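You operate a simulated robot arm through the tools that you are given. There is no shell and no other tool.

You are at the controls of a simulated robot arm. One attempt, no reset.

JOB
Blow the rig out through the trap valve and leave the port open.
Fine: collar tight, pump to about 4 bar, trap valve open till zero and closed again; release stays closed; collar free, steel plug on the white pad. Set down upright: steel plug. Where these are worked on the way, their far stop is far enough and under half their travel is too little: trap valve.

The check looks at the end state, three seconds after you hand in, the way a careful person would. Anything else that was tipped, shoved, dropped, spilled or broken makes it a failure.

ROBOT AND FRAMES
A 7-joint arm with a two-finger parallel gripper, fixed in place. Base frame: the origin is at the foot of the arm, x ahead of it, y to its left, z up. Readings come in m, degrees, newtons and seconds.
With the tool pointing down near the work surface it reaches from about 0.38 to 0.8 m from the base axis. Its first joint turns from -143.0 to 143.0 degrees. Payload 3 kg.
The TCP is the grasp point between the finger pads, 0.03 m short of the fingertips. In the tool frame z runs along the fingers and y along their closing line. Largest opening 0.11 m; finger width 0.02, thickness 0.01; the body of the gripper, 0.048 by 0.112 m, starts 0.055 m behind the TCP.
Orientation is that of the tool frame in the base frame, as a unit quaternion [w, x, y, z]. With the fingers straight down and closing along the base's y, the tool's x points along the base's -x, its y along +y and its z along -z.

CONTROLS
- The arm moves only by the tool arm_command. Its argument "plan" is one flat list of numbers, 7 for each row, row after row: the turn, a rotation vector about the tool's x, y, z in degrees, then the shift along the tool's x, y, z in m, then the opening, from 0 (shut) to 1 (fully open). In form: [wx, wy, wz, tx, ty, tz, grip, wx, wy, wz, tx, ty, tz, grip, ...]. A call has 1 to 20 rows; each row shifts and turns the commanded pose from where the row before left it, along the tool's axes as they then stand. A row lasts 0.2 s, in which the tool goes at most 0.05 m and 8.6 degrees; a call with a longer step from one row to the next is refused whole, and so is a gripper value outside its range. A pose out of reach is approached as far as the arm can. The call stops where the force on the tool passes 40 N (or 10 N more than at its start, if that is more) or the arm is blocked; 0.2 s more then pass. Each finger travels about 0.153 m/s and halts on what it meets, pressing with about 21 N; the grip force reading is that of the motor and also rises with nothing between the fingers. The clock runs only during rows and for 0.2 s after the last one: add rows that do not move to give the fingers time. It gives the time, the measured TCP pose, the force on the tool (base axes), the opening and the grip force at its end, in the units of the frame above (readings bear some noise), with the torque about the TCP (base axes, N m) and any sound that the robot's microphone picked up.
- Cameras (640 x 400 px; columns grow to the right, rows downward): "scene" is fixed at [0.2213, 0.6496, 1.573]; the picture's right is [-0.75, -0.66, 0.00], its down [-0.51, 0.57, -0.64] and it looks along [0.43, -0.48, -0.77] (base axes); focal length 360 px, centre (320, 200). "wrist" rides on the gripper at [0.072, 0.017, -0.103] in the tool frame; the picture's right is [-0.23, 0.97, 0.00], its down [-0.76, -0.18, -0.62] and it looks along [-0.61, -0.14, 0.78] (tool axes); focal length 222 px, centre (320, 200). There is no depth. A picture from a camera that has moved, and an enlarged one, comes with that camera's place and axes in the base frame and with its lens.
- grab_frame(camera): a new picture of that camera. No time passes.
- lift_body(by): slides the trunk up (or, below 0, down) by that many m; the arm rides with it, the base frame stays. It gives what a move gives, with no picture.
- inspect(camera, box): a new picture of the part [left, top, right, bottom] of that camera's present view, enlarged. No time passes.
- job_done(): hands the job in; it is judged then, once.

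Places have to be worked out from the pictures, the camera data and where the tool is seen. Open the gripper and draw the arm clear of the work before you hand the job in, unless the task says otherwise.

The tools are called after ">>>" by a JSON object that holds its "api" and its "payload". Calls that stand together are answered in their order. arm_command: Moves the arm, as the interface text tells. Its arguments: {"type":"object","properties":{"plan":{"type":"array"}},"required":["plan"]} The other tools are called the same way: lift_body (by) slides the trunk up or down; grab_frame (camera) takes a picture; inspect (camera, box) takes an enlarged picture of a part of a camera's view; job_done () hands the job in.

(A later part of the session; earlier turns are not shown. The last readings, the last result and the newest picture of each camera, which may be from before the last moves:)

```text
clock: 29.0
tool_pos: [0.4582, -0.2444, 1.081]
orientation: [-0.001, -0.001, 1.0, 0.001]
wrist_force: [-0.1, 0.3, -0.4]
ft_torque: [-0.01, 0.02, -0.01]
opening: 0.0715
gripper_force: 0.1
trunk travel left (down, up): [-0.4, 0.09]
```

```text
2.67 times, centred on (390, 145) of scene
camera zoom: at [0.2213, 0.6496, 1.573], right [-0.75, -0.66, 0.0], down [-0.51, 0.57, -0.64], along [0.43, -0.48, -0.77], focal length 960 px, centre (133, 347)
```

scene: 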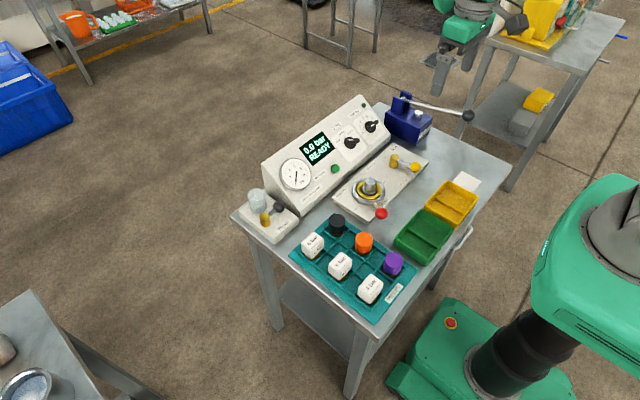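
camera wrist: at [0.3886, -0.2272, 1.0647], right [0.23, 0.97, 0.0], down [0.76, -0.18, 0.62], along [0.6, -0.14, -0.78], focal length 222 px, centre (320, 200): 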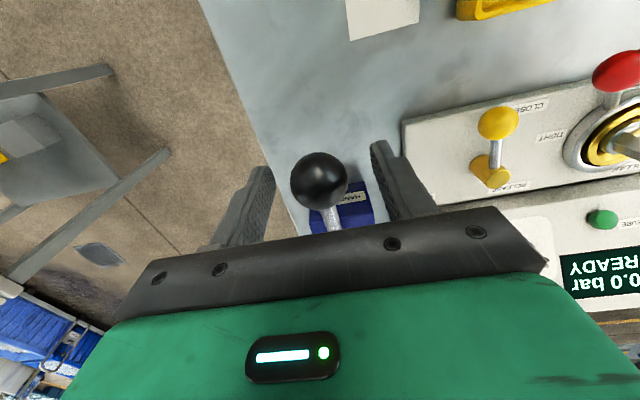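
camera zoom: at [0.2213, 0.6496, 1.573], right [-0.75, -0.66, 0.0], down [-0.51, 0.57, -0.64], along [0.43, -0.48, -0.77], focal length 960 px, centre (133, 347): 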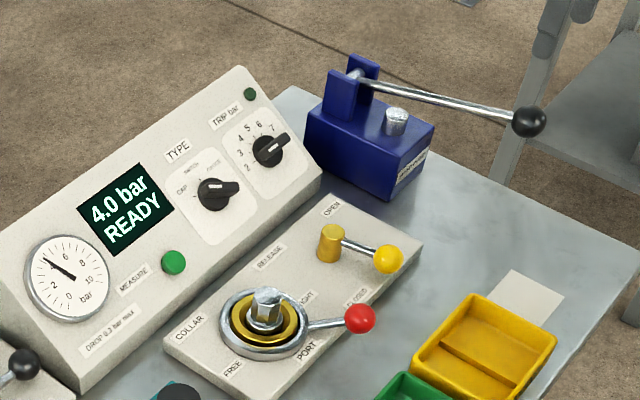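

Now to the trap valve: first travel above it at z≈1.05.

>>> {"api": "arm_command", "payload": {"plan": [0, 0, 0, -0.0175, 0.0408, 0.0023, 0.6, 0, 0, 0, -0.0175, 0.0408, 0.0023, 0.6, 0, 0, 0, -0.0175, 0.0408, 0.0023, 0.6, 0, 0, 0, -0.0175, 0.0408, 0.0023, 0.6, 0, 0, 0, -0.0175, 0.0408, 0.0023, 0.6, 0, 0, 0, -0.0175, 0.0408, 0.0023, 0.6, 0, 0, 0, -0.0175, 0.0408, 0.0023, 0.6, 0, 0, 0, -0.0175, 0.0408, 0.0023, 0.6, 0, 0, 0, -0.0175, 0.0408, 0.0023, 0.6, 0, 0, 0, -0.0175, 0.0408, 0.0023, 0.6, 0, 0, 0, -0.0175, 0.0408, 0.0023, 0.6, 0, 0, 0, -0.0175, 0.0408, 0.0023, 0.6, 0, 0, 0, -0.0175, 0.0408, 0.0023, 0.6, 0, 0, 0, 0, 0, 0, 0.6]}}

>>> {"api": "grab_frame", "payload": {"camera": "wrist"}}

```text
clock: 32.0
tool_pos: [0.6868, 0.2864, 1.0499]
orientation: [-0.001, 0.0, 1.0, 0.001]
wrist_force: [0.4, -0.9, -0.6]
ft_torque: [-0.02, 0.03, 0.0]
opening: 0.0662
gripper_force: 0.0
trunk travel left (down, up): [-0.4, 0.09]
```

```text
taken
camera wrist: at [0.6169, 0.3031, 1.1548], right [0.23, 0.97, 0.0], down [0.76, -0.18, 0.62], along [0.6, -0.14, -0.78], focal length 222 px, centre (320, 200)
```

wrist: 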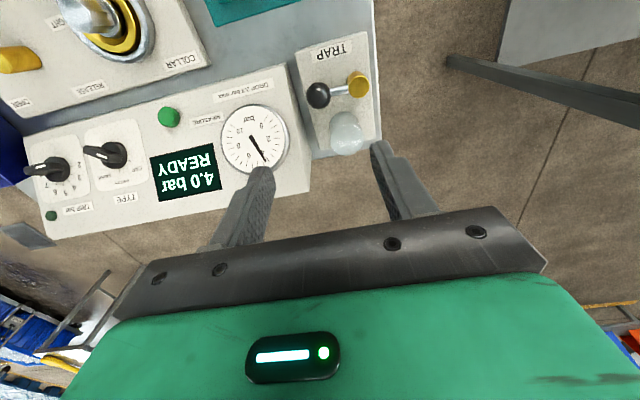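

Good overhead view of the trap. I'll zoom in to locate the jar, cap and ball precisely.

>>> {"api": "inspect", "payload": {"camera": "wrist", "box": [270, 40, 400, 170]}}

```text
3.08 times, centred on (335, 105) of wrist
camera zoom: at [0.6169, 0.3031, 1.1548], right [0.23, 0.97, 0.0], down [0.76, -0.18, 0.62], along [0.6, -0.14, -0.78], focal length 684 px, centre (274, 492)
```

zoom: 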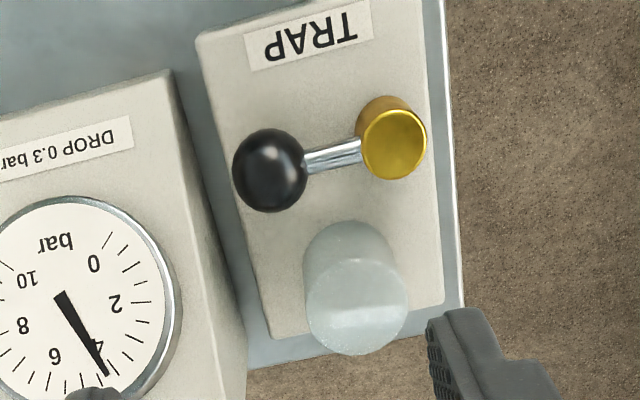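

Ball at about (0.687, 0.285), valve axis (0.682, 0.335), jar (0.738, 0.310) with radius 0.0215. There is room for a finger between ball and jar. Turning the gripper 95° so the fingers close along the ball's travel.

>>> {"api": "arm_command", "payload": {"plan": [0, 0, -7.92, 0, 0, 0, 0.45, 0, 0, -7.92, 0, 0, 0, 0.45, 0, 0, -7.92, 0, 0, 0, 0.45, 0, 0, -7.92, 0, 0, 0, 0.45, 0, 0, -7.92, 0, 0, 0, 0.45, 0, 0, -7.92, 0, 0, 0, 0.45, 0, 0, -7.92, 0, 0, 0, 0.45, 0, 0, -7.92, 0, 0, 0, 0.45, 0, 0, -7.92, 0, 0, 0, 0.45, 0, 0, -7.92, 0, 0, 0, 0.45, 0, 0, -7.92, 0, 0, 0, 0.45, 0, 0, -7.92, 0, 0, 0, 0.45, 0, 0, 0, 0, 0, 0, 0.45]}}

>>> {"api": "grab_frame", "payload": {"camera": "wrist"}}

>>> {"api": "grab_frame", "payload": {"camera": "scene"}}

```text
clock: 34.8
tool_pos: [0.6861, 0.2859, 1.051]
orientation: [0.001, 0.738, -0.674, -0.001]
wrist_force: [1.0, -0.3, -0.7]
ft_torque: [0.01, 0.0, -0.02]
opening: 0.0493
gripper_force: 0.1
trunk travel left (down, up): [-0.4, 0.09]
```

```text
taken
camera wrist: at [0.6773, 0.2124, 1.1547], right [-0.99, 0.14, 0.0], down [0.11, 0.77, 0.62], along [0.09, 0.62, -0.78], focal length 222 px, centre (320, 200)
```

wrist: 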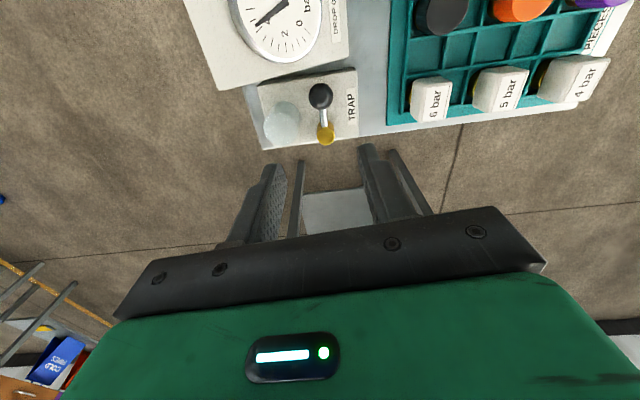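

```text
taken
```

scene: 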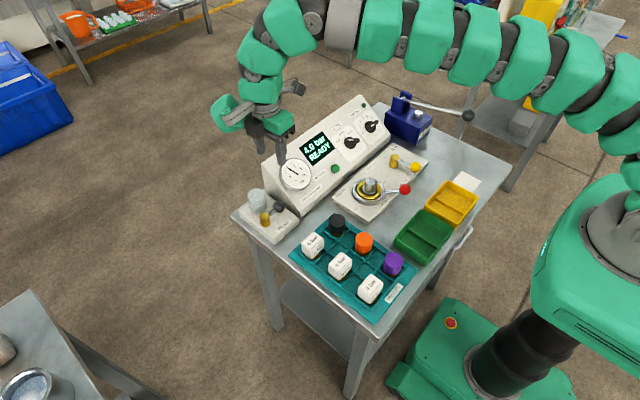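

The tool is turned. Zooming in on the ball and jar before descending.

>>> {"api": "inspect", "payload": {"camera": "wrist", "box": [250, 50, 380, 160]}}

```text
3.64 times, centred on (315, 105) of wrist
camera zoom: at [0.6773, 0.2124, 1.1547], right [-0.99, 0.14, 0.0], down [0.11, 0.77, 0.62], along [0.09, 0.62, -0.78], focal length 808 px, centre (338, 546)
```

zoom: 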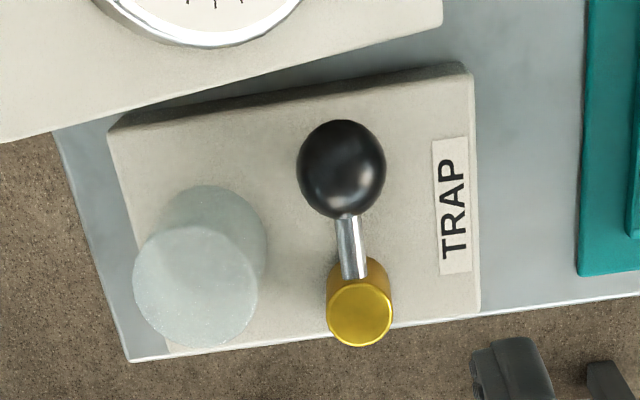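

Ball at (0.687, 0.285), jar at (0.739, 0.308). With the opening narrowed to 0.042 m the far finger clears the jar; descending around the trap ball.

>>> {"api": "arm_command", "payload": {"plan": [0, 0, 0, 0.003, -0.0006, 0, 0.38, 0, 0, 0, 0, 0, 0.04, 0.38, 0, 0, 0, 0, 0, 0.04, 0.38, 0, 0, 0, 0, 0, 0.04, 0.38, 0, 0, 0, 0, 0, 0, 0.38]}}

>>> {"api": "grab_frame", "payload": {"camera": "wrist"}}

>>> {"api": "inspect", "payload": {"camera": "scene", "box": [220, 120, 340, 240]}}

```text
clock: 36.0
tool_pos: [0.6875, 0.2832, 0.9304]
orientation: [0.0, 0.738, -0.675, -0.001]
wrist_force: [0.1, -0.3, -0.4]
ft_torque: [0.01, 0.02, 0.02]
opening: 0.0418
gripper_force: 0.1
trunk travel left (down, up): [-0.4, 0.09]
```

```text
taken
camera wrist: at [0.6774, 0.2099, 1.0345], right [-0.99, 0.14, 0.0], down [0.11, 0.77, 0.62], along [0.09, 0.62, -0.78], focal length 222 px, centre (320, 200)
```

wrist: 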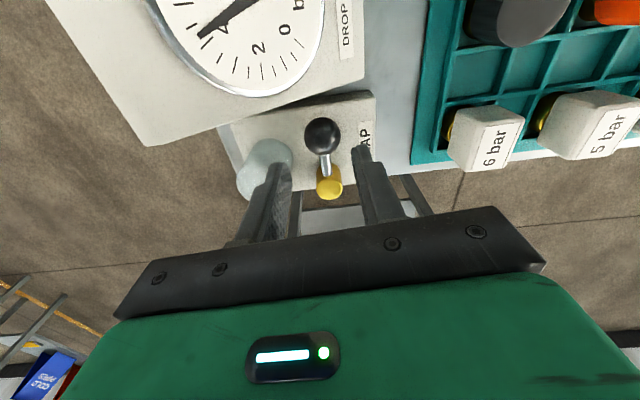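

```text
3.33 times, centred on (280, 180) of scene
camera zoom: at [0.2213, 0.6496, 1.573], right [-0.75, -0.66, 0.0], down [-0.51, 0.57, -0.64], along [0.43, -0.48, -0.77], focal length 1200 px, centre (453, 267)
```

zoom: 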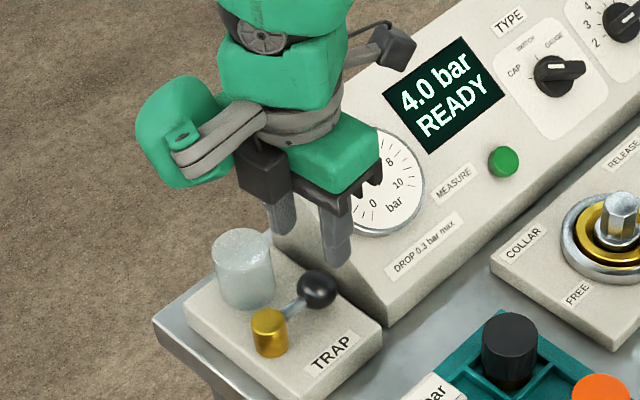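

Good alignment; shifting 3 mm outward and 1 mm toward me for jar clearance, then descending the rest.

>>> {"api": "arm_command", "payload": {"plan": [0, 0, 0, 0.003, 0.001, 0, 0.38, 0, 0, 0, 0, 0, 0.025, 0.38, 0, 0, 0, 0, 0, 0.025, 0.38, 0, 0, 0, 0, 0, 0.018, 0.38, 0, 0, 0, 0, 0, 0, 0.38]}}

>>> {"api": "grab_frame", "payload": {"camera": "wrist"}}

>>> {"api": "inspect", "payload": {"camera": "scene", "box": [220, 140, 340, 240]}}

```text
clock: 37.2
tool_pos: [0.6856, 0.2798, 0.8623]
orientation: [0.0, 0.738, -0.675, -0.001]
wrist_force: [-0.2, 0.7, -0.7]
ft_torque: [0.01, 0.01, -0.04]
opening: 0.0418
gripper_force: 0.0
trunk travel left (down, up): [-0.4, 0.09]
```

```text
taken
camera wrist: at [0.6768, 0.2062, 0.9668], right [-0.99, 0.14, 0.0], down [0.11, 0.77, 0.62], along [0.09, 0.62, -0.78], focal length 222 px, centre (320, 200)
```

wrist: 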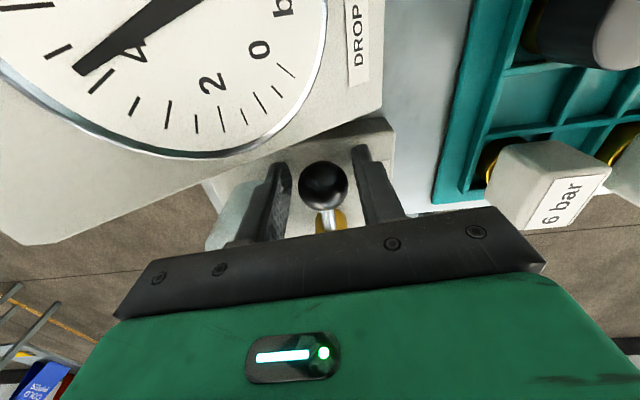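

```text
4.00 times, centred on (280, 190) of scene
camera zoom: at [0.2213, 0.6496, 1.573], right [-0.75, -0.66, 0.0], down [-0.51, 0.57, -0.64], along [0.43, -0.48, -0.77], focal length 1440 px, centre (480, 240)
```

zoom: 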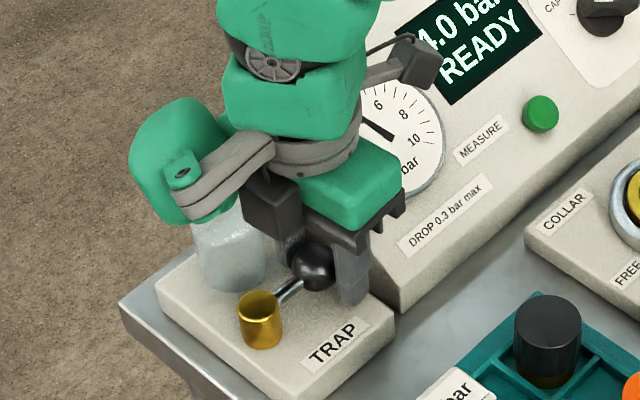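

Ball is between the fingers. Closing on it.

>>> {"api": "arm_command", "payload": {"plan": [0, 0, 0, 0, 0, 0, 0.1, 0, 0, 0, 0, 0, 0, 0.1]}}

```text
clock: 37.8
tool_pos: [0.6859, 0.2803, 0.8631]
orientation: [0.001, 0.737, -0.676, -0.002]
wrist_force: [-3.5, -2.3, -2.1]
ft_torque: [-0.01, -0.02, 0.0]
opening: 0.0312
gripper_force: 45.0
trunk travel left (down, up): [-0.4, 0.09]
```

Well centred (only a few newtons). Turning the trap lever toward me along its arc, two steps first.

>>> {"api": "arm_command", "payload": {"plan": [0, 0, 8, -0.0011, 0.0072, 0, 0.1, 0, 0, 8, -0.0011, 0.0072, 0, 0.1, 0, 0, 0, 0, 0, 0, 0.1]}}

>>> {"api": "inspect", "payload": {"camera": "scene", "box": [220, 120, 340, 240]}}

```text
clock: 38.6
tool_pos: [0.6706, 0.2807, 0.8628]
orientation: [-0.002, -0.636, 0.772, 0.001]
wrist_force: [-11.7, -11.8, -7.4]
ft_torque: [-0.41, 0.29, 0.53]
opening: 0.0312
gripper_force: 45.2
trunk travel left (down, up): [-0.4, 0.09]
```

```text
3.33 times, centred on (280, 180) of scene
camera zoom: at [0.2213, 0.6496, 1.573], right [-0.75, -0.66, 0.0], down [-0.51, 0.57, -0.64], along [0.43, -0.48, -0.77], focal length 1200 px, centre (453, 267)
```

zoom: 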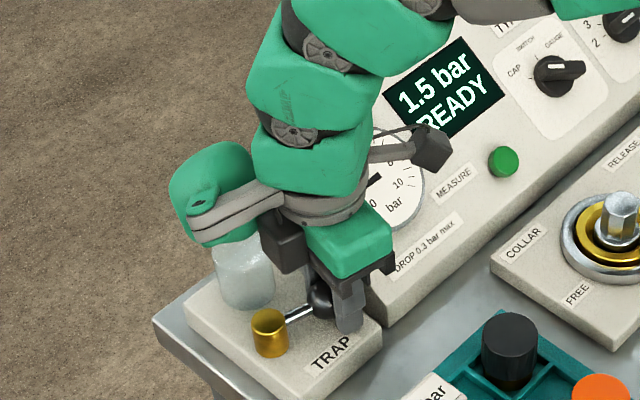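

Pressure is dropping (1.5 bar). I need to open well past half travel, so I continue along the arc toward the far stop.

>>> {"api": "arm_command", "payload": {"plan": [0, 0, 8, 0.0004, 0.0068, 0, 0.1, 0, 0, 8, -0.0011, 0.0068, 0, 0.1, 0, 0, 8, -0.0011, 0.0068, 0, 0.1, 0, 0, 0, 0, 0, 0, 0.1]}}

>>> {"api": "inspect", "payload": {"camera": "scene", "box": [220, 120, 340, 240]}}

>>> {"api": "grab_frame", "payload": {"camera": "wrist"}}

```text
clock: 39.6
tool_pos: [0.6523, 0.2891, 0.8622]
orientation: [-0.001, -0.461, 0.887, 0.001]
wrist_force: [-9.6, 2.8, 1.1]
ft_torque: [0.06, 0.21, 0.58]
opening: 0.031
gripper_force: 44.3
trunk travel left (down, up): [-0.4, 0.09]
```

```text
3.33 times, centred on (280, 180) of scene
camera zoom: at [0.2213, 0.6496, 1.573], right [-0.75, -0.66, 0.0], down [-0.51, 0.57, -0.64], along [0.43, -0.48, -0.77], focal length 1200 px, centre (453, 267)
```

zoom: 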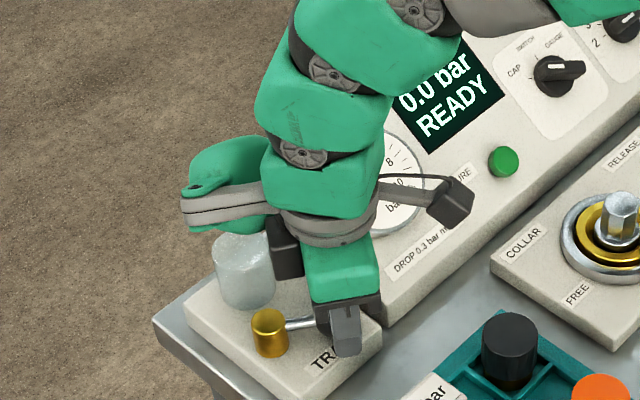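

```text
taken
camera wrist: at [0.5979, 0.241, 0.967], right [-0.67, 0.75, 0.0], down [0.58, 0.52, 0.62], along [0.46, 0.42, -0.78], focal length 222 px, centre (320, 200)
```

wrist: 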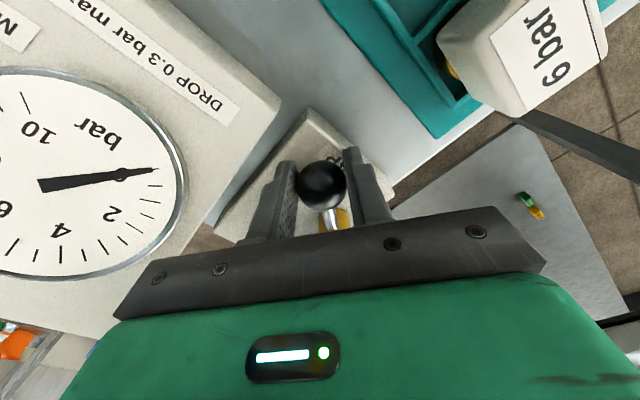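

The display reads 0.0 bar. I'll continue toward the far stop so the valve is opened fully.

>>> {"api": "arm_command", "payload": {"plan": [0, 0, 8, 0, 0.0071, 0, 0.1, 0, 0, 8, -0.001, 0.0071, 0, 0.1, 0, 0, 8, -0.001, 0.0071, 0, 0.1, 0, 0, 0, 0, 0, 0, 0.1]}}

>>> {"api": "inspect", "payload": {"camera": "scene", "box": [220, 120, 340, 240]}}

>>> {"api": "grab_frame", "payload": {"camera": "wrist"}}

```text
clock: 40.6
tool_pos: [0.6385, 0.305, 0.8636]
orientation: [0.0, -0.267, 0.964, 0.001]
wrist_force: [-17.1, -3.4, -5.5]
ft_torque: [-0.12, 0.24, 0.37]
opening: 0.0311
gripper_force: 45.3
trunk travel left (down, up): [-0.4, 0.09]
```

```text
3.33 times, centred on (280, 180) of scene
camera zoom: at [0.2213, 0.6496, 1.573], right [-0.75, -0.66, 0.0], down [-0.51, 0.57, -0.64], along [0.43, -0.48, -0.77], focal length 1200 px, centre (453, 267)
```

zoom: 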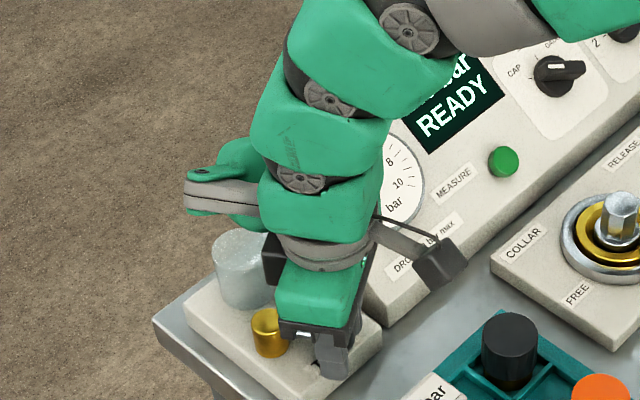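

```text
taken
camera wrist: at [0.5684, 0.2834, 0.9672], right [-0.31, 0.95, 0.0], down [0.75, 0.24, 0.62], along [0.59, 0.19, -0.78], focal length 222 px, centre (320, 200)
```

wrist: 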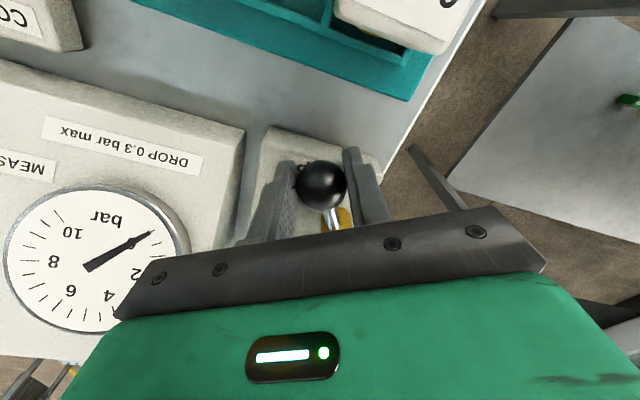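

Still no hard stop at ~64°. Easing outward 2 mm and continuing.

>>> {"api": "arm_command", "payload": {"plan": [0, 0, 8, 0.001, 0.0071, 0, 0.1, 0, 0, 8, -0.001, 0.0071, 0, 0.1, 0, 0, 8, -0.001, 0.0071, 0, 0.1, 0, 0, 0, 0, 0, 0, 0.1]}}

>>> {"api": "inspect", "payload": {"camera": "scene", "box": [220, 120, 340, 240]}}

>>> {"api": "grab_frame", "payload": {"camera": "wrist"}}

```text
clock: 41.2
tool_pos: [0.6397, 0.3101, 0.864]
orientation: [0.001, -0.134, 0.991, -0.001]
wrist_force: [6.4, -10.3, -9.4]
ft_torque: [-0.21, -0.58, 0.2]
opening: 0.0309
gripper_force: 45.3
trunk travel left (down, up): [-0.4, 0.09]
stopped in row 3: the force on the tool passed its limit at 51 N (the readings are from after the stop); the commanded pose is now the measured one
```

```text
3.33 times, centred on (280, 180) of scene
camera zoom: at [0.2213, 0.6496, 1.573], right [-0.75, -0.66, 0.0], down [-0.51, 0.57, -0.64], along [0.43, -0.48, -0.77], focal length 1200 px, centre (453, 267)
```

zoom: 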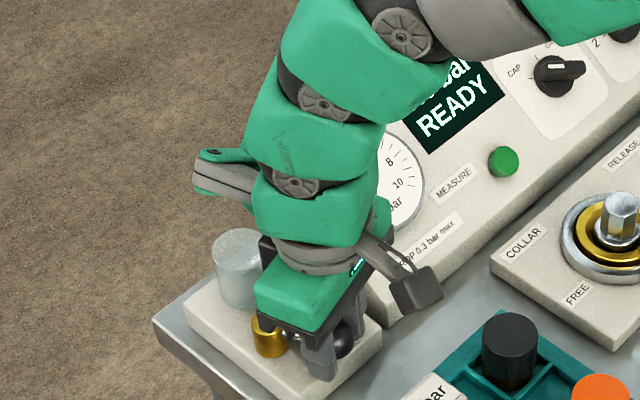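

```text
taken
camera wrist: at [0.5653, 0.3076, 0.9669], right [-0.04, 1.0, 0.0], down [0.78, 0.03, 0.63], along [0.62, 0.02, -0.78], focal length 222 px, centre (320, 200)
```

wrist: 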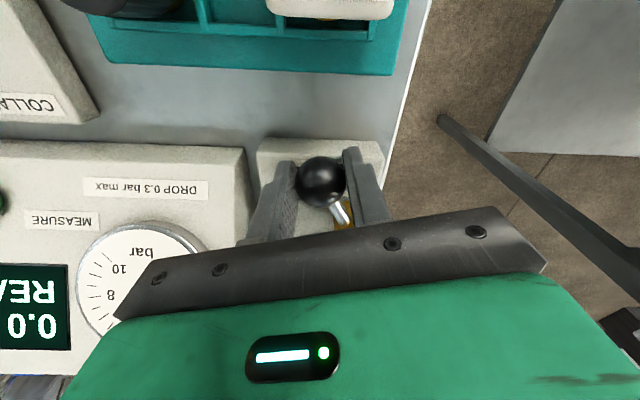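

The far stop is reached (≈68° of travel) and the display shows 0.0. Now I'll turn the trap lever back to closed along the same arc.

>>> {"api": "arm_command", "payload": {"plan": [0, 0, -8.5, -0.0015, -0.0063, 0, 0.1, 0, 0, -8.5, -0.0014, -0.0063, 0, 0.1, 0, 0, -8.5, -0.0012, -0.0063, 0, 0.1, 0, 0, -8.5, -0.0011, -0.0064, 0, 0.1, 0, 0, 0, 0, 0, 0, 0.1]}}

>>> {"api": "inspect", "payload": {"camera": "scene", "box": [220, 120, 340, 240]}}

>>> {"api": "grab_frame", "payload": {"camera": "wrist"}}

```text
clock: 42.4
tool_pos: [0.6554, 0.2913, 0.863]
orientation: [0.0, -0.418, 0.908, -0.001]
wrist_force: [6.8, -12.4, -8.6]
ft_torque: [0.0, -0.19, -0.62]
opening: 0.0311
gripper_force: 45.5
trunk travel left (down, up): [-0.4, 0.09]
```

```text
3.33 times, centred on (280, 180) of scene
camera zoom: at [0.2213, 0.6496, 1.573], right [-0.75, -0.66, 0.0], down [-0.51, 0.57, -0.64], along [0.43, -0.48, -0.77], focal length 1200 px, centre (453, 267)
```

zoom: 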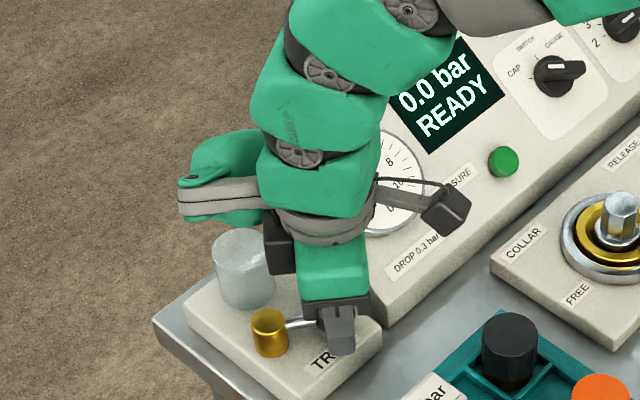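

```text
taken
camera wrist: at [0.5958, 0.2476, 0.9675], right [-0.59, 0.81, 0.0], down [0.63, 0.47, 0.62], along [0.5, 0.37, -0.78], focal length 222 px, centre (320, 200)
```

wrist: 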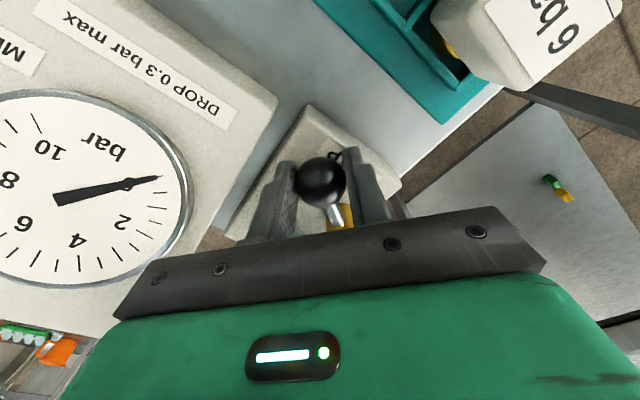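

Lever is following back. Continuing to the closed stop.

>>> {"api": "arm_command", "payload": {"plan": [0, 0, -8.5, -0.0008, -0.0064, 0, 0.1, 0, 0, -8.5, -0.0007, -0.0064, 0, 0.1, 0, 0, -8.5, -0.0006, -0.0064, 0, 0.1, 0, 0, -8.5, -0.0005, -0.0064, 0, 0.1, 0, 0, 0, 0, 0, 0, 0.1]}}

>>> {"api": "inspect", "payload": {"camera": "scene", "box": [220, 120, 340, 240]}}

>>> {"api": "grab_frame", "payload": {"camera": "wrist"}}

```text
clock: 43.6
tool_pos: [0.6782, 0.2822, 0.8632]
orientation: [0.001, -0.667, 0.745, -0.001]
wrist_force: [12.8, -6.3, -4.7]
ft_torque: [0.38, -0.28, -0.64]
opening: 0.031
gripper_force: 44.9
trunk travel left (down, up): [-0.4, 0.09]
```

```text
3.33 times, centred on (280, 180) of scene
camera zoom: at [0.2213, 0.6496, 1.573], right [-0.75, -0.66, 0.0], down [-0.51, 0.57, -0.64], along [0.43, -0.48, -0.77], focal length 1200 px, centre (453, 267)
```

zoom: 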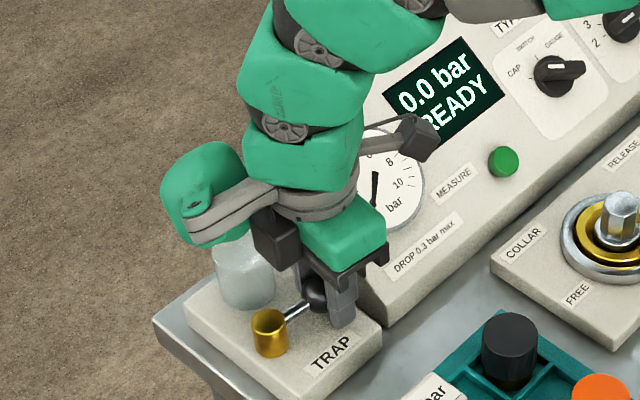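

```text
taken
camera wrist: at [0.6543, 0.2132, 0.968], right [-0.94, 0.33, 0.0], down [0.26, 0.74, 0.62], along [0.21, 0.59, -0.78], focal length 222 px, centre (320, 200)
```

wrist: 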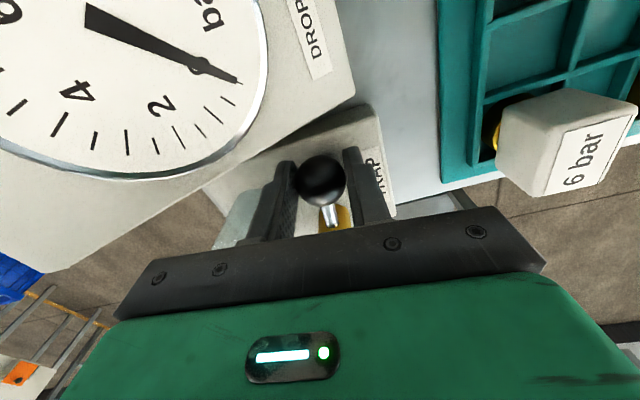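

Nearly back. Pushing the last part gently onto the closed stop.

>>> {"api": "arm_command", "payload": {"plan": [0, 0, -8.5, -0.0003, -0.0064, 0, 0.1, 0, 0, 0, 0, -0.003, 0, 0.1, 0, 0, 0, 0, -0.002, 0, 0.1, 0, 0, 0, 0, 0, 0, 0.1]}}

>>> {"api": "inspect", "payload": {"camera": "scene", "box": [220, 120, 340, 240]}}

>>> {"api": "grab_frame", "payload": {"camera": "wrist"}}

```text
clock: 44.6
tool_pos: [0.6858, 0.2833, 0.8638]
orientation: [0.001, 0.72, -0.694, 0.001]
wrist_force: [-29.4, -12.2, -5.4]
ft_torque: [-0.36, 0.45, 0.68]
opening: 0.0312
gripper_force: 44.7
trunk travel left (down, up): [-0.4, 0.09]
```

```text
3.33 times, centred on (280, 180) of scene
camera zoom: at [0.2213, 0.6496, 1.573], right [-0.75, -0.66, 0.0], down [-0.51, 0.57, -0.64], along [0.43, -0.48, -0.77], focal length 1200 px, centre (453, 267)
```

zoom: 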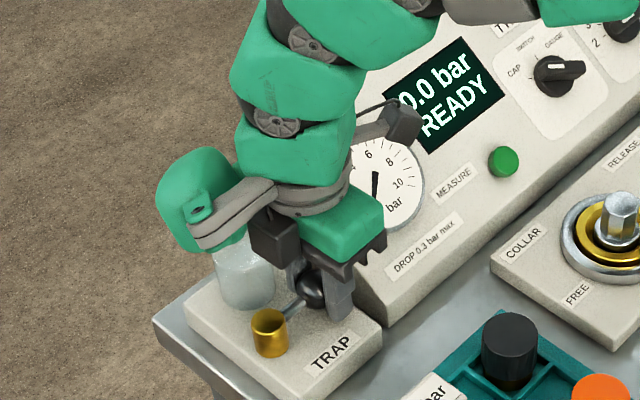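

```text
taken
camera wrist: at [0.6722, 0.2103, 0.9684], right [-0.98, 0.19, 0.0], down [0.15, 0.77, 0.62], along [0.12, 0.61, -0.78], focal length 222 px, centre (320, 200)
```

wrist: 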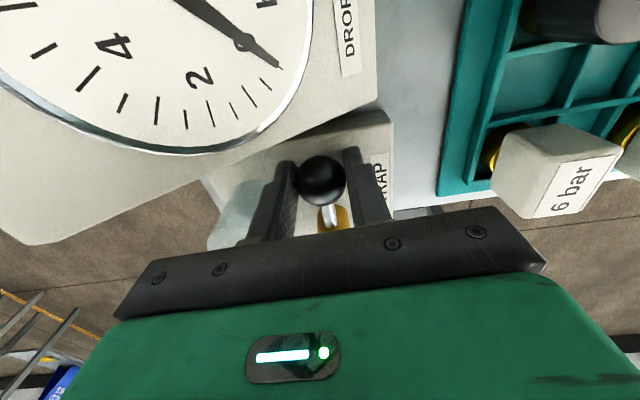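

The closed stop is felt (29 N) at the original position. I'll relieve the push, open the fingers slightly and rise straight up.

>>> {"api": "arm_command", "payload": {"plan": [0, 0, 0, 0.001, 0.0025, 0, 0.1, 0, 0, 0, 0, 0, 0, 0.37, 0, 0, 0, 0, 0, 0, 0.37]}}

>>> {"api": "grab_frame", "payload": {"camera": "wrist"}}

```text
clock: 45.4
tool_pos: [0.6882, 0.2808, 0.8656]
orientation: [-0.001, 0.719, -0.695, 0.002]
wrist_force: [-1.0, -0.1, 0.2]
ft_torque: [0.03, -0.01, 0.0]
opening: 0.0406
gripper_force: 0.1
trunk travel left (down, up): [-0.4, 0.09]
```

```text
taken
camera wrist: at [0.6729, 0.2092, 0.9688], right [-0.98, 0.19, -0.01], down [0.15, 0.77, 0.62], along [0.12, 0.61, -0.78], focal length 222 px, centre (320, 200)
```

wrist: 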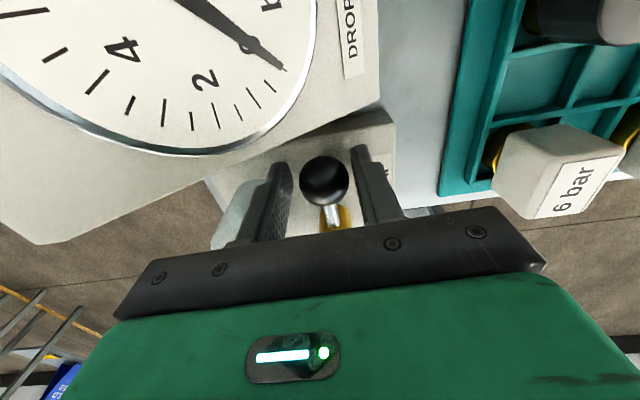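

Free (no force). Centring by 2 mm and rising.

>>> {"api": "arm_command", "payload": {"plan": [0, 0, 0, 0, 0.002, 0, 0.37, 0, 0, 0, 0, 0, -0.03, 0.37, 0, 0, 0, 0, 0, -0.045, 0.37, 0, 0, 0, 0, 0, -0.045, 0.37, 0, 0, 0, 0, 0, -0.045, 0.37, 0, 0, 0, 0, 0, 0, 0.37]}}

>>> {"api": "grab_frame", "payload": {"camera": "wrist"}}

>>> {"api": "inspect", "payload": {"camera": "scene", "box": [220, 120, 380, 240]}}

>>> {"api": "inspect", "payload": {"camera": "wrist", "box": [250, 50, 380, 160]}}

```text
clock: 46.8
tool_pos: [0.6834, 0.283, 1.0285]
orientation: [-0.001, 0.72, -0.694, 0.002]
wrist_force: [0.1, -0.4, -0.4]
ft_torque: [0.02, -0.01, -0.02]
opening: 0.0407
gripper_force: 0.1
trunk travel left (down, up): [-0.4, 0.09]
```

```text
taken
camera wrist: at [0.6696, 0.2107, 1.133], right [-0.98, 0.19, 0.0], down [0.15, 0.77, 0.62], along [0.12, 0.61, -0.78], focal length 222 px, centre (320, 200)
```

wrist: 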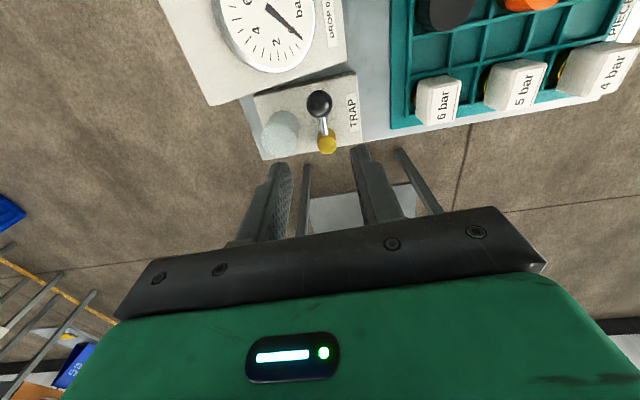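

```text
3.33 times, centred on (300, 180) of scene
camera zoom: at [0.2213, 0.6496, 1.573], right [-0.75, -0.66, 0.0], down [-0.51, 0.57, -0.64], along [0.43, -0.48, -0.77], focal length 1200 px, centre (387, 267)
```

zoom: 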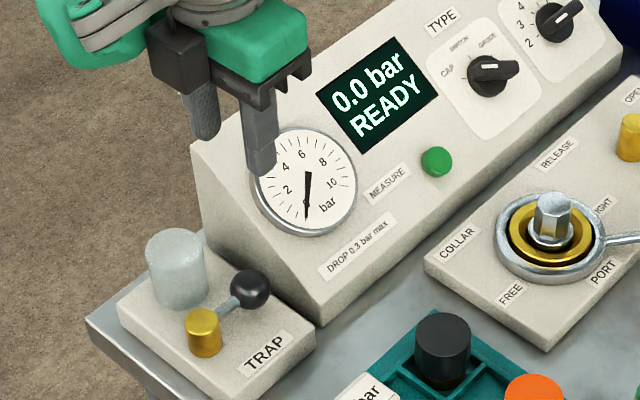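

```text
3.64 times, centred on (315, 105) of wrist
camera zoom: at [0.6696, 0.2107, 1.133], right [-0.98, 0.19, 0.0], down [0.15, 0.77, 0.62], along [0.12, 0.61, -0.78], focal length 808 px, centre (338, 546)
```

zoom: 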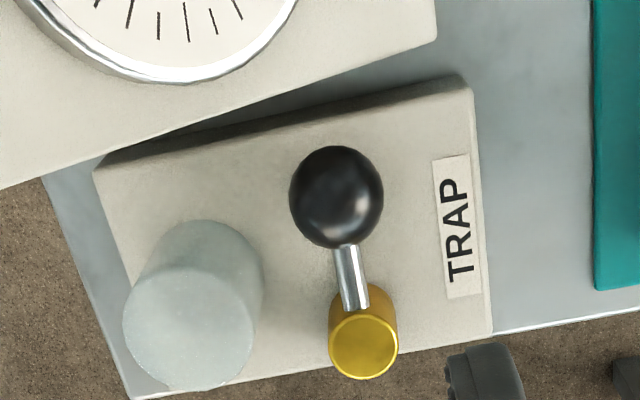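

The trap lever is back at its original closed position, with 0.0 bar. Now back to the collar lever: turning the gripper to match it and moving above the red ball.

>>> {"api": "arm_command", "payload": {"plan": [0, 0, 7.86, 0, 0, 0, 0.45, 0, 0, 7.86, 0, 0, 0, 0.45, 0, 0, 7.86, 0, 0, 0, 0.45, 0, 0, 7.86, 0, 0, 0, 0.45, 0, 0, 7.86, 0, 0, 0, 0.45, 0, 0, 7.86, 0, 0, 0, 0.45, 0, 0, 7.86, 0, 0, 0, 0.45, 0, 0, 0, 0.0405, -0.0114, 0.00375, 0.45, 0, 0, 0, 0.0405, -0.0114, 0.00375, 0.45, 0, 0, 0, 0.0405, -0.0114, 0.00375, 0.45, 0, 0, 0, 0.0405, -0.0114, 0.00375, 0.45, 0, 0, 0, 0.0405, -0.0114, 0.00375, 0.45, 0, 0, 0, 0.0405, -0.0114, 0.00375, 0.45, 0, 0, 0, 0.0405, -0.0114, 0.00375, 0.45, 0, 0, 0, 0.0405, -0.0114, 0.00375, 0.45, 0, 0, 0, 0, 0, 0, 0.45]}}

>>> {"api": "grab_frame", "payload": {"camera": "wrist"}}

>>> {"api": "inspect", "payload": {"camera": "scene", "box": [220, 100, 480, 240]}}

```text
clock: 50.2
tool_pos: [0.4796, 0.0121, 0.9979]
orientation: [0.001, -0.317, 0.948, -0.002]
wrist_force: [-0.6, 0.0, -0.2]
ft_torque: [0.02, -0.03, -0.01]
opening: 0.0496
gripper_force: 0.0
trunk travel left (down, up): [-0.4, 0.09]
```

```text
taken
camera wrist: at [0.4121, -0.0166, 1.1027], right [-0.4, 0.91, 0.0], down [0.71, 0.32, 0.62], along [0.57, 0.25, -0.78], focal length 222 px, centre (320, 200)
```

wrist: 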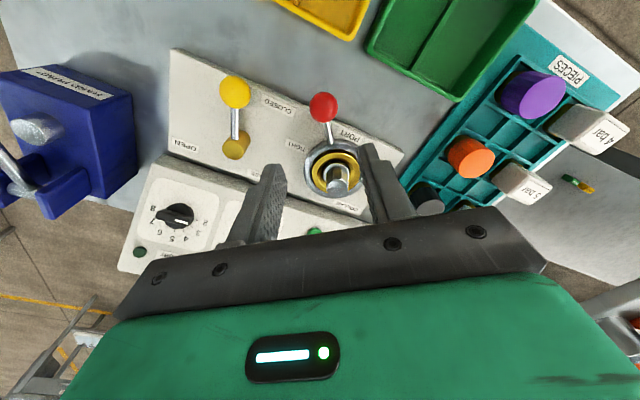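

```text
2.46 times, centred on (350, 170) of scene
camera zoom: at [0.2213, 0.6496, 1.573], right [-0.75, -0.66, 0.0], down [-0.51, 0.57, -0.64], along [0.43, -0.48, -0.77], focal length 886 px, centre (246, 274)
```

zoom: 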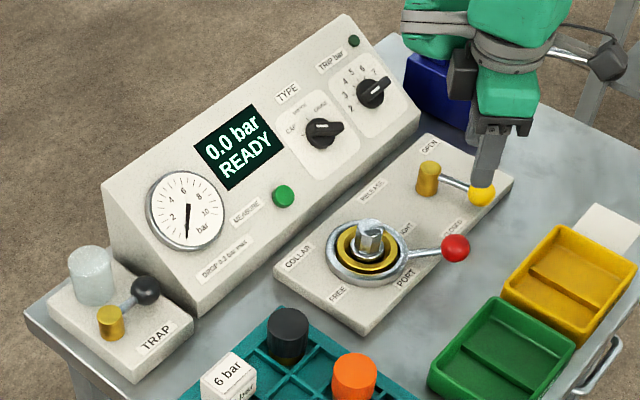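

The red ball is 3 mm off in the tool's +y; correcting and descending around it.

>>> {"api": "arm_command", "payload": {"plan": [0, 0, 0, 0, 0.0033, 0, 0.45, 0, 0, 0, 0, 0, 0.035, 0.45, 0, 0, 0, 0, 0, 0.035, 0.45, 0, 0, 0, 0, 0, 0.035, 0.45, 0, 0, 0, 0, 0, 0.031, 0.45, 0, 0, 0, 0, 0, 0, 0.45]}}

>>> {"api": "grab_frame", "payload": {"camera": "wrist"}}

```text
clock: 51.6
tool_pos: [0.4779, 0.0151, 0.8627]
orientation: [0.002, -0.317, 0.948, -0.002]
wrist_force: [0.4, 0.2, -0.2]
ft_torque: [-0.04, -0.03, 0.0]
opening: 0.0496
gripper_force: 0.0
trunk travel left (down, up): [-0.4, 0.09]
```

```text
taken
camera wrist: at [0.4113, -0.0139, 0.9662], right [-0.4, 0.91, 0.0], down [0.71, 0.32, 0.62], along [0.57, 0.25, -0.78], focal length 222 px, centre (320, 200)
```

wrist: 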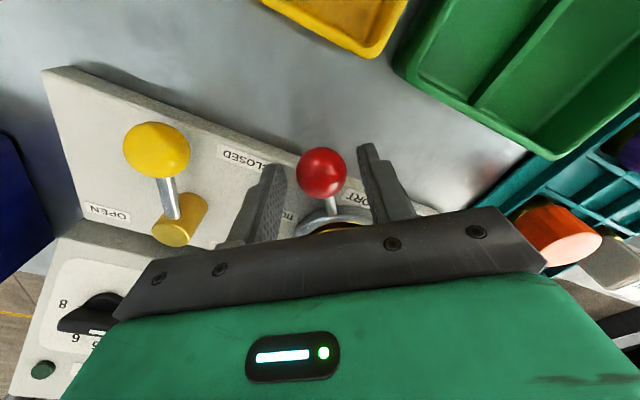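

Centred. Closing and turning the lever back toward FREE.

>>> {"api": "arm_command", "payload": {"plan": [0, 0, 0, 0, 0, 0, 0.1, 0, 0, 0, 0, 0, 0, 0.1, 0, 0, 8, -0.0009, 0.0129, 0, 0.1, 0, 0, 8, -0.0009, 0.0129, 0, 0.1, 0, 0, 0, 0, 0, 0, 0.1]}}

>>> {"api": "inspect", "payload": {"camera": "scene", "box": [270, 100, 450, 240]}}

```text
clock: 52.8
tool_pos: [0.4672, 0.0375, 0.8624]
orientation: [0.002, -0.181, 0.983, -0.001]
wrist_force: [-4.4, -2.8, -3.8]
ft_torque: [-0.03, -0.03, -0.12]
opening: 0.0308
gripper_force: 45.0
trunk travel left (down, up): [-0.4, 0.09]
```

```text
2.86 times, centred on (360, 170) of scene
camera zoom: at [0.2213, 0.6496, 1.573], right [-0.75, -0.66, 0.0], down [-0.51, 0.57, -0.64], along [0.43, -0.48, -0.77], focal length 1028 px, centre (206, 286)
```

zoom: 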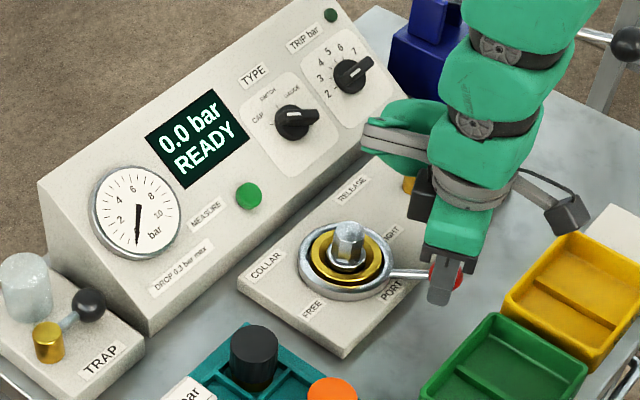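

Lever moves smoothly. Continuing back to the free stop.

>>> {"api": "arm_command", "payload": {"plan": [0, 0, 8, -0.0007, 0.0129, 0, 0.1, 0, 0, 8, -0.0009, 0.0129, 0, 0.1, 0, 0, 8, -0.0009, 0.0129, 0, 0.1, 0, 0, 8, -0.0009, 0.0129, 0, 0.1, 0, 0, 0, 0, 0, 0, 0.1]}}

>>> {"api": "grab_frame", "payload": {"camera": "wrist"}}

```text
clock: 54.0
tool_pos: [0.4637, 0.0892, 0.8619]
orientation: [0.001, 0.098, 0.995, 0.0]
wrist_force: [11.9, -4.3, -9.7]
ft_torque: [-0.1, -0.16, -0.13]
opening: 0.0309
gripper_force: 44.9
trunk travel left (down, up): [-0.4, 0.09]
```

```text
taken
camera wrist: at [0.3954, 0.1208, 0.9662], right [0.41, 0.91, 0.0], down [0.71, -0.32, 0.63], along [0.57, -0.26, -0.78], focal length 222 px, centre (320, 200)
```

wrist: 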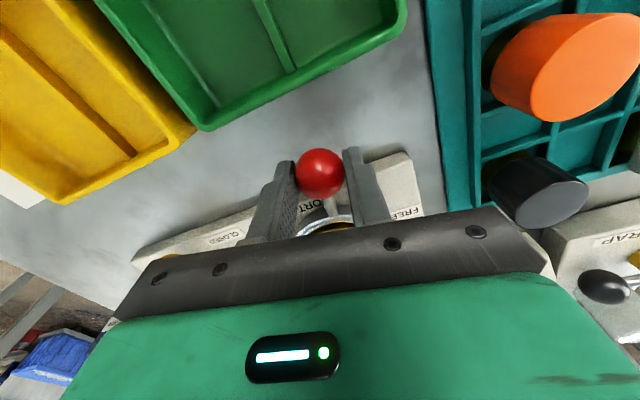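

About 48° back. Three more steps to the free stop.

>>> {"api": "arm_command", "payload": {"plan": [0, 0, 8, -0.002, 0.0127, 0, 0.1, 0, 0, 8, -0.0009, 0.0127, 0, 0.1, 0, 0, 8, -0.0009, 0.0127, 0, 0.1, 0, 0, 0, 0, 0.003, 0, 0.1, 0, 0, 0, 0, 0, 0, 0.1]}}

>>> {"api": "grab_frame", "payload": {"camera": "wrist"}}

>>> {"api": "inspect", "payload": {"camera": "scene", "box": [270, 100, 450, 240]}}

```text
clock: 55.2
tool_pos: [0.4779, 0.1247, 0.8626]
orientation: [0.0, 0.302, 0.953, 0.0]
wrist_force: [-2.9, -32.4, 2.6]
ft_torque: [-0.53, 0.16, -0.16]
opening: 0.0314
gripper_force: 44.6
trunk travel left (down, up): [-0.4, 0.09]
```

```text
taken
camera wrist: at [0.4291, 0.1809, 0.9664], right [0.75, 0.67, 0.0], down [0.52, -0.58, 0.62], along [0.42, -0.47, -0.78], focal length 222 px, centre (320, 200)
```

wrist: 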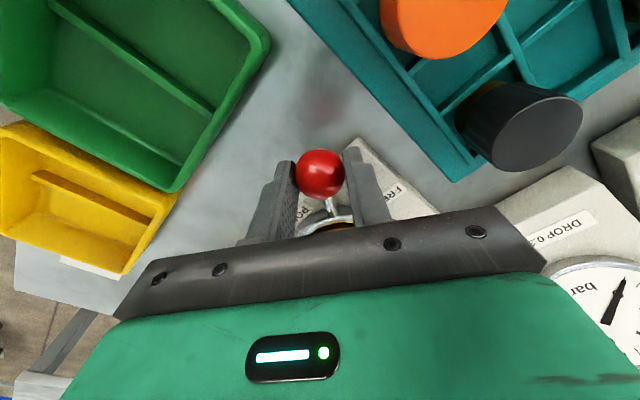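

```text
2.86 times, centred on (360, 170) of scene
camera zoom: at [0.2213, 0.6496, 1.573], right [-0.75, -0.66, 0.0], down [-0.51, 0.57, -0.64], along [0.43, -0.48, -0.77], focal length 1028 px, centre (206, 286)
```

zoom: 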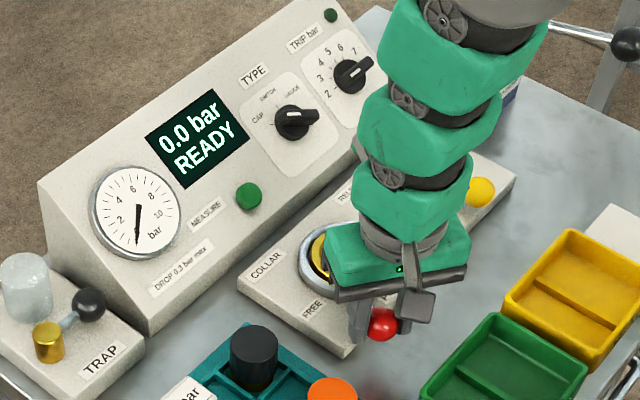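

Back at the original free stop (32 N resistance). Relieving, opening, and rising.

>>> {"api": "arm_command", "payload": {"plan": [0, 0, 0, 0, -0.003, 0, 0.1, 0, 0, 0, 0, 0, 0, 0.45, 0, 0, 0, 0, 0, 0, 0.45, 0, 0, 0, 0, 0, -0.035, 0.45, 0, 0, 0, 0, 0, -0.045, 0.45, 0, 0, 0, 0, 0, -0.045, 0.45, 0, 0, 0, 0, 0, 0, 0.45]}}

>>> {"api": "grab_frame", "payload": {"camera": "wrist"}}

>>> {"api": "inspect", "payload": {"camera": "scene", "box": [330, 130, 450, 230]}}

```text
clock: 56.8
tool_pos: [0.4778, 0.1238, 0.9877]
orientation: [0.002, 0.301, 0.954, -0.001]
wrist_force: [-0.1, -0.5, -0.1]
ft_torque: [0.0, -0.03, 0.01]
opening: 0.0496
gripper_force: 0.1
trunk travel left (down, up): [-0.4, 0.09]
```

```text
taken
camera wrist: at [0.427, 0.1807, 1.0911], right [0.74, 0.67, 0.0], down [0.52, -0.58, 0.63], along [0.42, -0.47, -0.78], focal length 222 px, centre (320, 200)
```

wrist: 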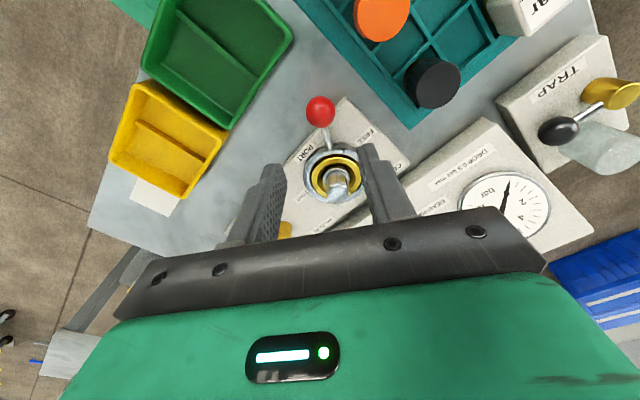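

```text
4.00 times, centred on (390, 180) of scene
camera zoom: at [0.2213, 0.6496, 1.573], right [-0.75, -0.66, 0.0], down [-0.51, 0.57, -0.64], along [0.43, -0.48, -0.77], focal length 1440 px, centre (40, 280)
```

zoom: 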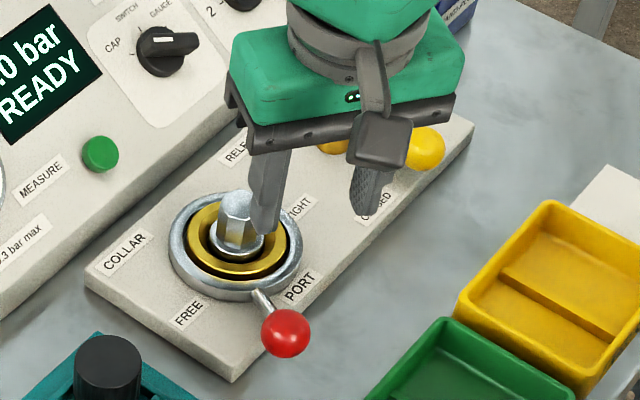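

The collar lever is exactly back at its free position. Next I'll square the gripper and go above the plug.

>>> {"api": "arm_command", "payload": {"plan": [0, 0, -7, 0, 0, 0, 0.6, 0, 0, -7, 0, 0, 0, 0.6, 0, 0, -7, 0, 0, 0, 0.6, 0, 0, -7, 0, 0, 0, 0.6, 0, 0, -7, 0, 0, 0, 0.6, 0, 0, 0, -0.0376, -0.0259, -0.006, 0.6, 0, 0, 0, -0.0376, -0.0259, -0.006, 0.6, 0, 0, 0, 0, 0, 0, 0.6]}}

>>> {"api": "grab_frame", "payload": {"camera": "wrist"}}

>>> {"api": "inspect", "payload": {"camera": "wrist", "box": [260, 50, 380, 150]}}

>>> {"api": "inspect", "payload": {"camera": "scene", "box": [340, 160, 400, 220]}}

```text
clock: 58.6
tool_pos: [0.552, 0.0711, 0.9989]
orientation: [0.001, 0.0, 1.0, -0.001]
wrist_force: [0.8, 0.1, -1.2]
ft_torque: [0.0, 0.04, -0.04]
opening: 0.066
gripper_force: 0.1
trunk travel left (down, up): [-0.4, 0.09]
```

```text
taken
camera wrist: at [0.4799, 0.0895, 1.1029], right [0.23, 0.97, 0.0], down [0.76, -0.18, 0.63], along [0.61, -0.14, -0.78], focal length 222 px, centre (320, 200)
```

wrist: 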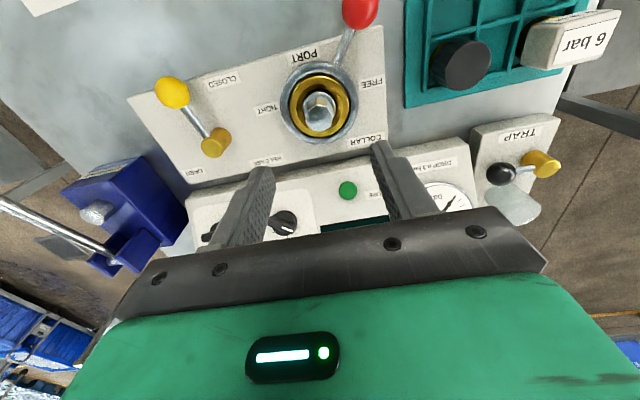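

```text
4.00 times, centred on (320, 100) of wrist
camera zoom: at [0.4799, 0.0895, 1.1029], right [0.23, 0.97, 0.0], down [0.76, -0.18, 0.63], along [0.61, -0.14, -0.78], focal length 888 px, centre (320, 600)
```

zoom: 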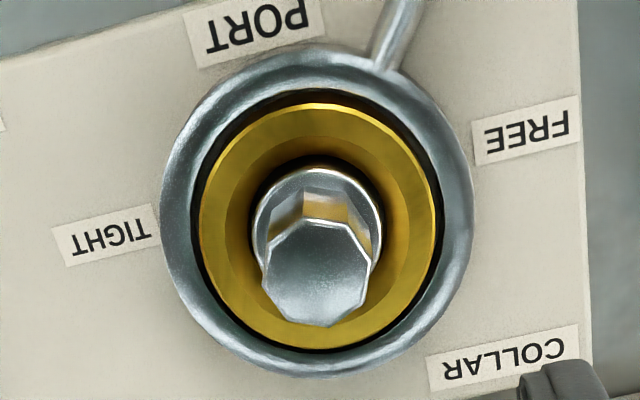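

```text
6.67 times, centred on (370, 190) of scene
camera zoom: at [0.2213, 0.6496, 1.573], right [-0.75, -0.66, 0.0], down [-0.51, 0.57, -0.64], along [0.43, -0.48, -0.77], focal length 2399 px, centre (-13, 267)
```

zoom: 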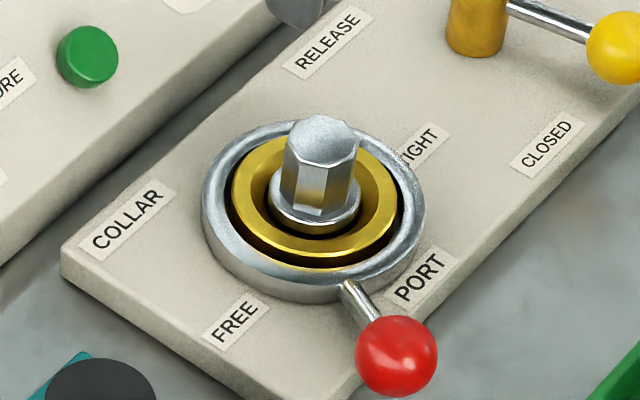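

The plug has an octagonal head: axis ≈(0.5545, 0.071), top z≈0.870, flange z≈0.836. Checking the flats' orientation more closely.

>>> {"api": "inspect", "payload": {"camera": "wrist", "box": [295, 85, 345, 140]}}

>>> {"api": "inspect", "payload": {"camera": "scene", "box": [355, 170, 385, 200]}}

```text
7.27 times, centred on (320, 112) of wrist
camera zoom: at [0.4799, 0.0895, 1.1029], right [0.23, 0.97, 0.0], down [0.76, -0.18, 0.63], along [0.61, -0.14, -0.78], focal length 1615 px, centre (320, 836)
```

zoom: 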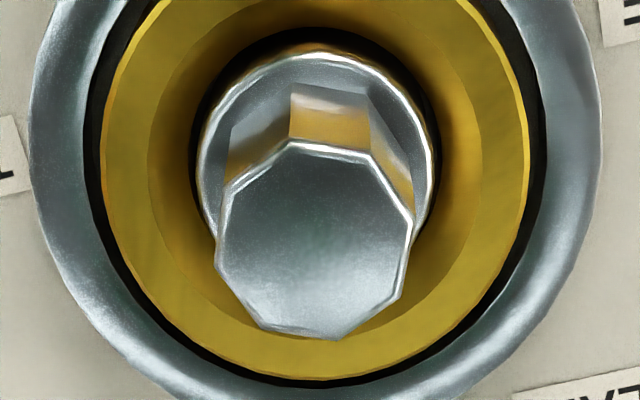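

```text
13.33 times, centred on (370, 185) of scene
camera zoom: at [0.2213, 0.6496, 1.573], right [-0.75, -0.66, 0.0], down [-0.51, 0.57, -0.64], along [0.43, -0.48, -0.77], focal length 4798 px, centre (-347, 400)
```

zoom: 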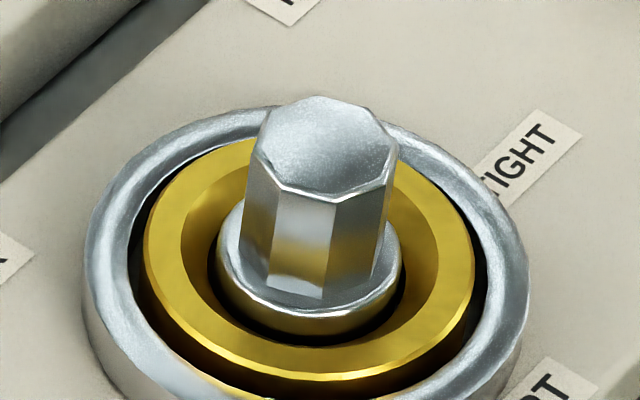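

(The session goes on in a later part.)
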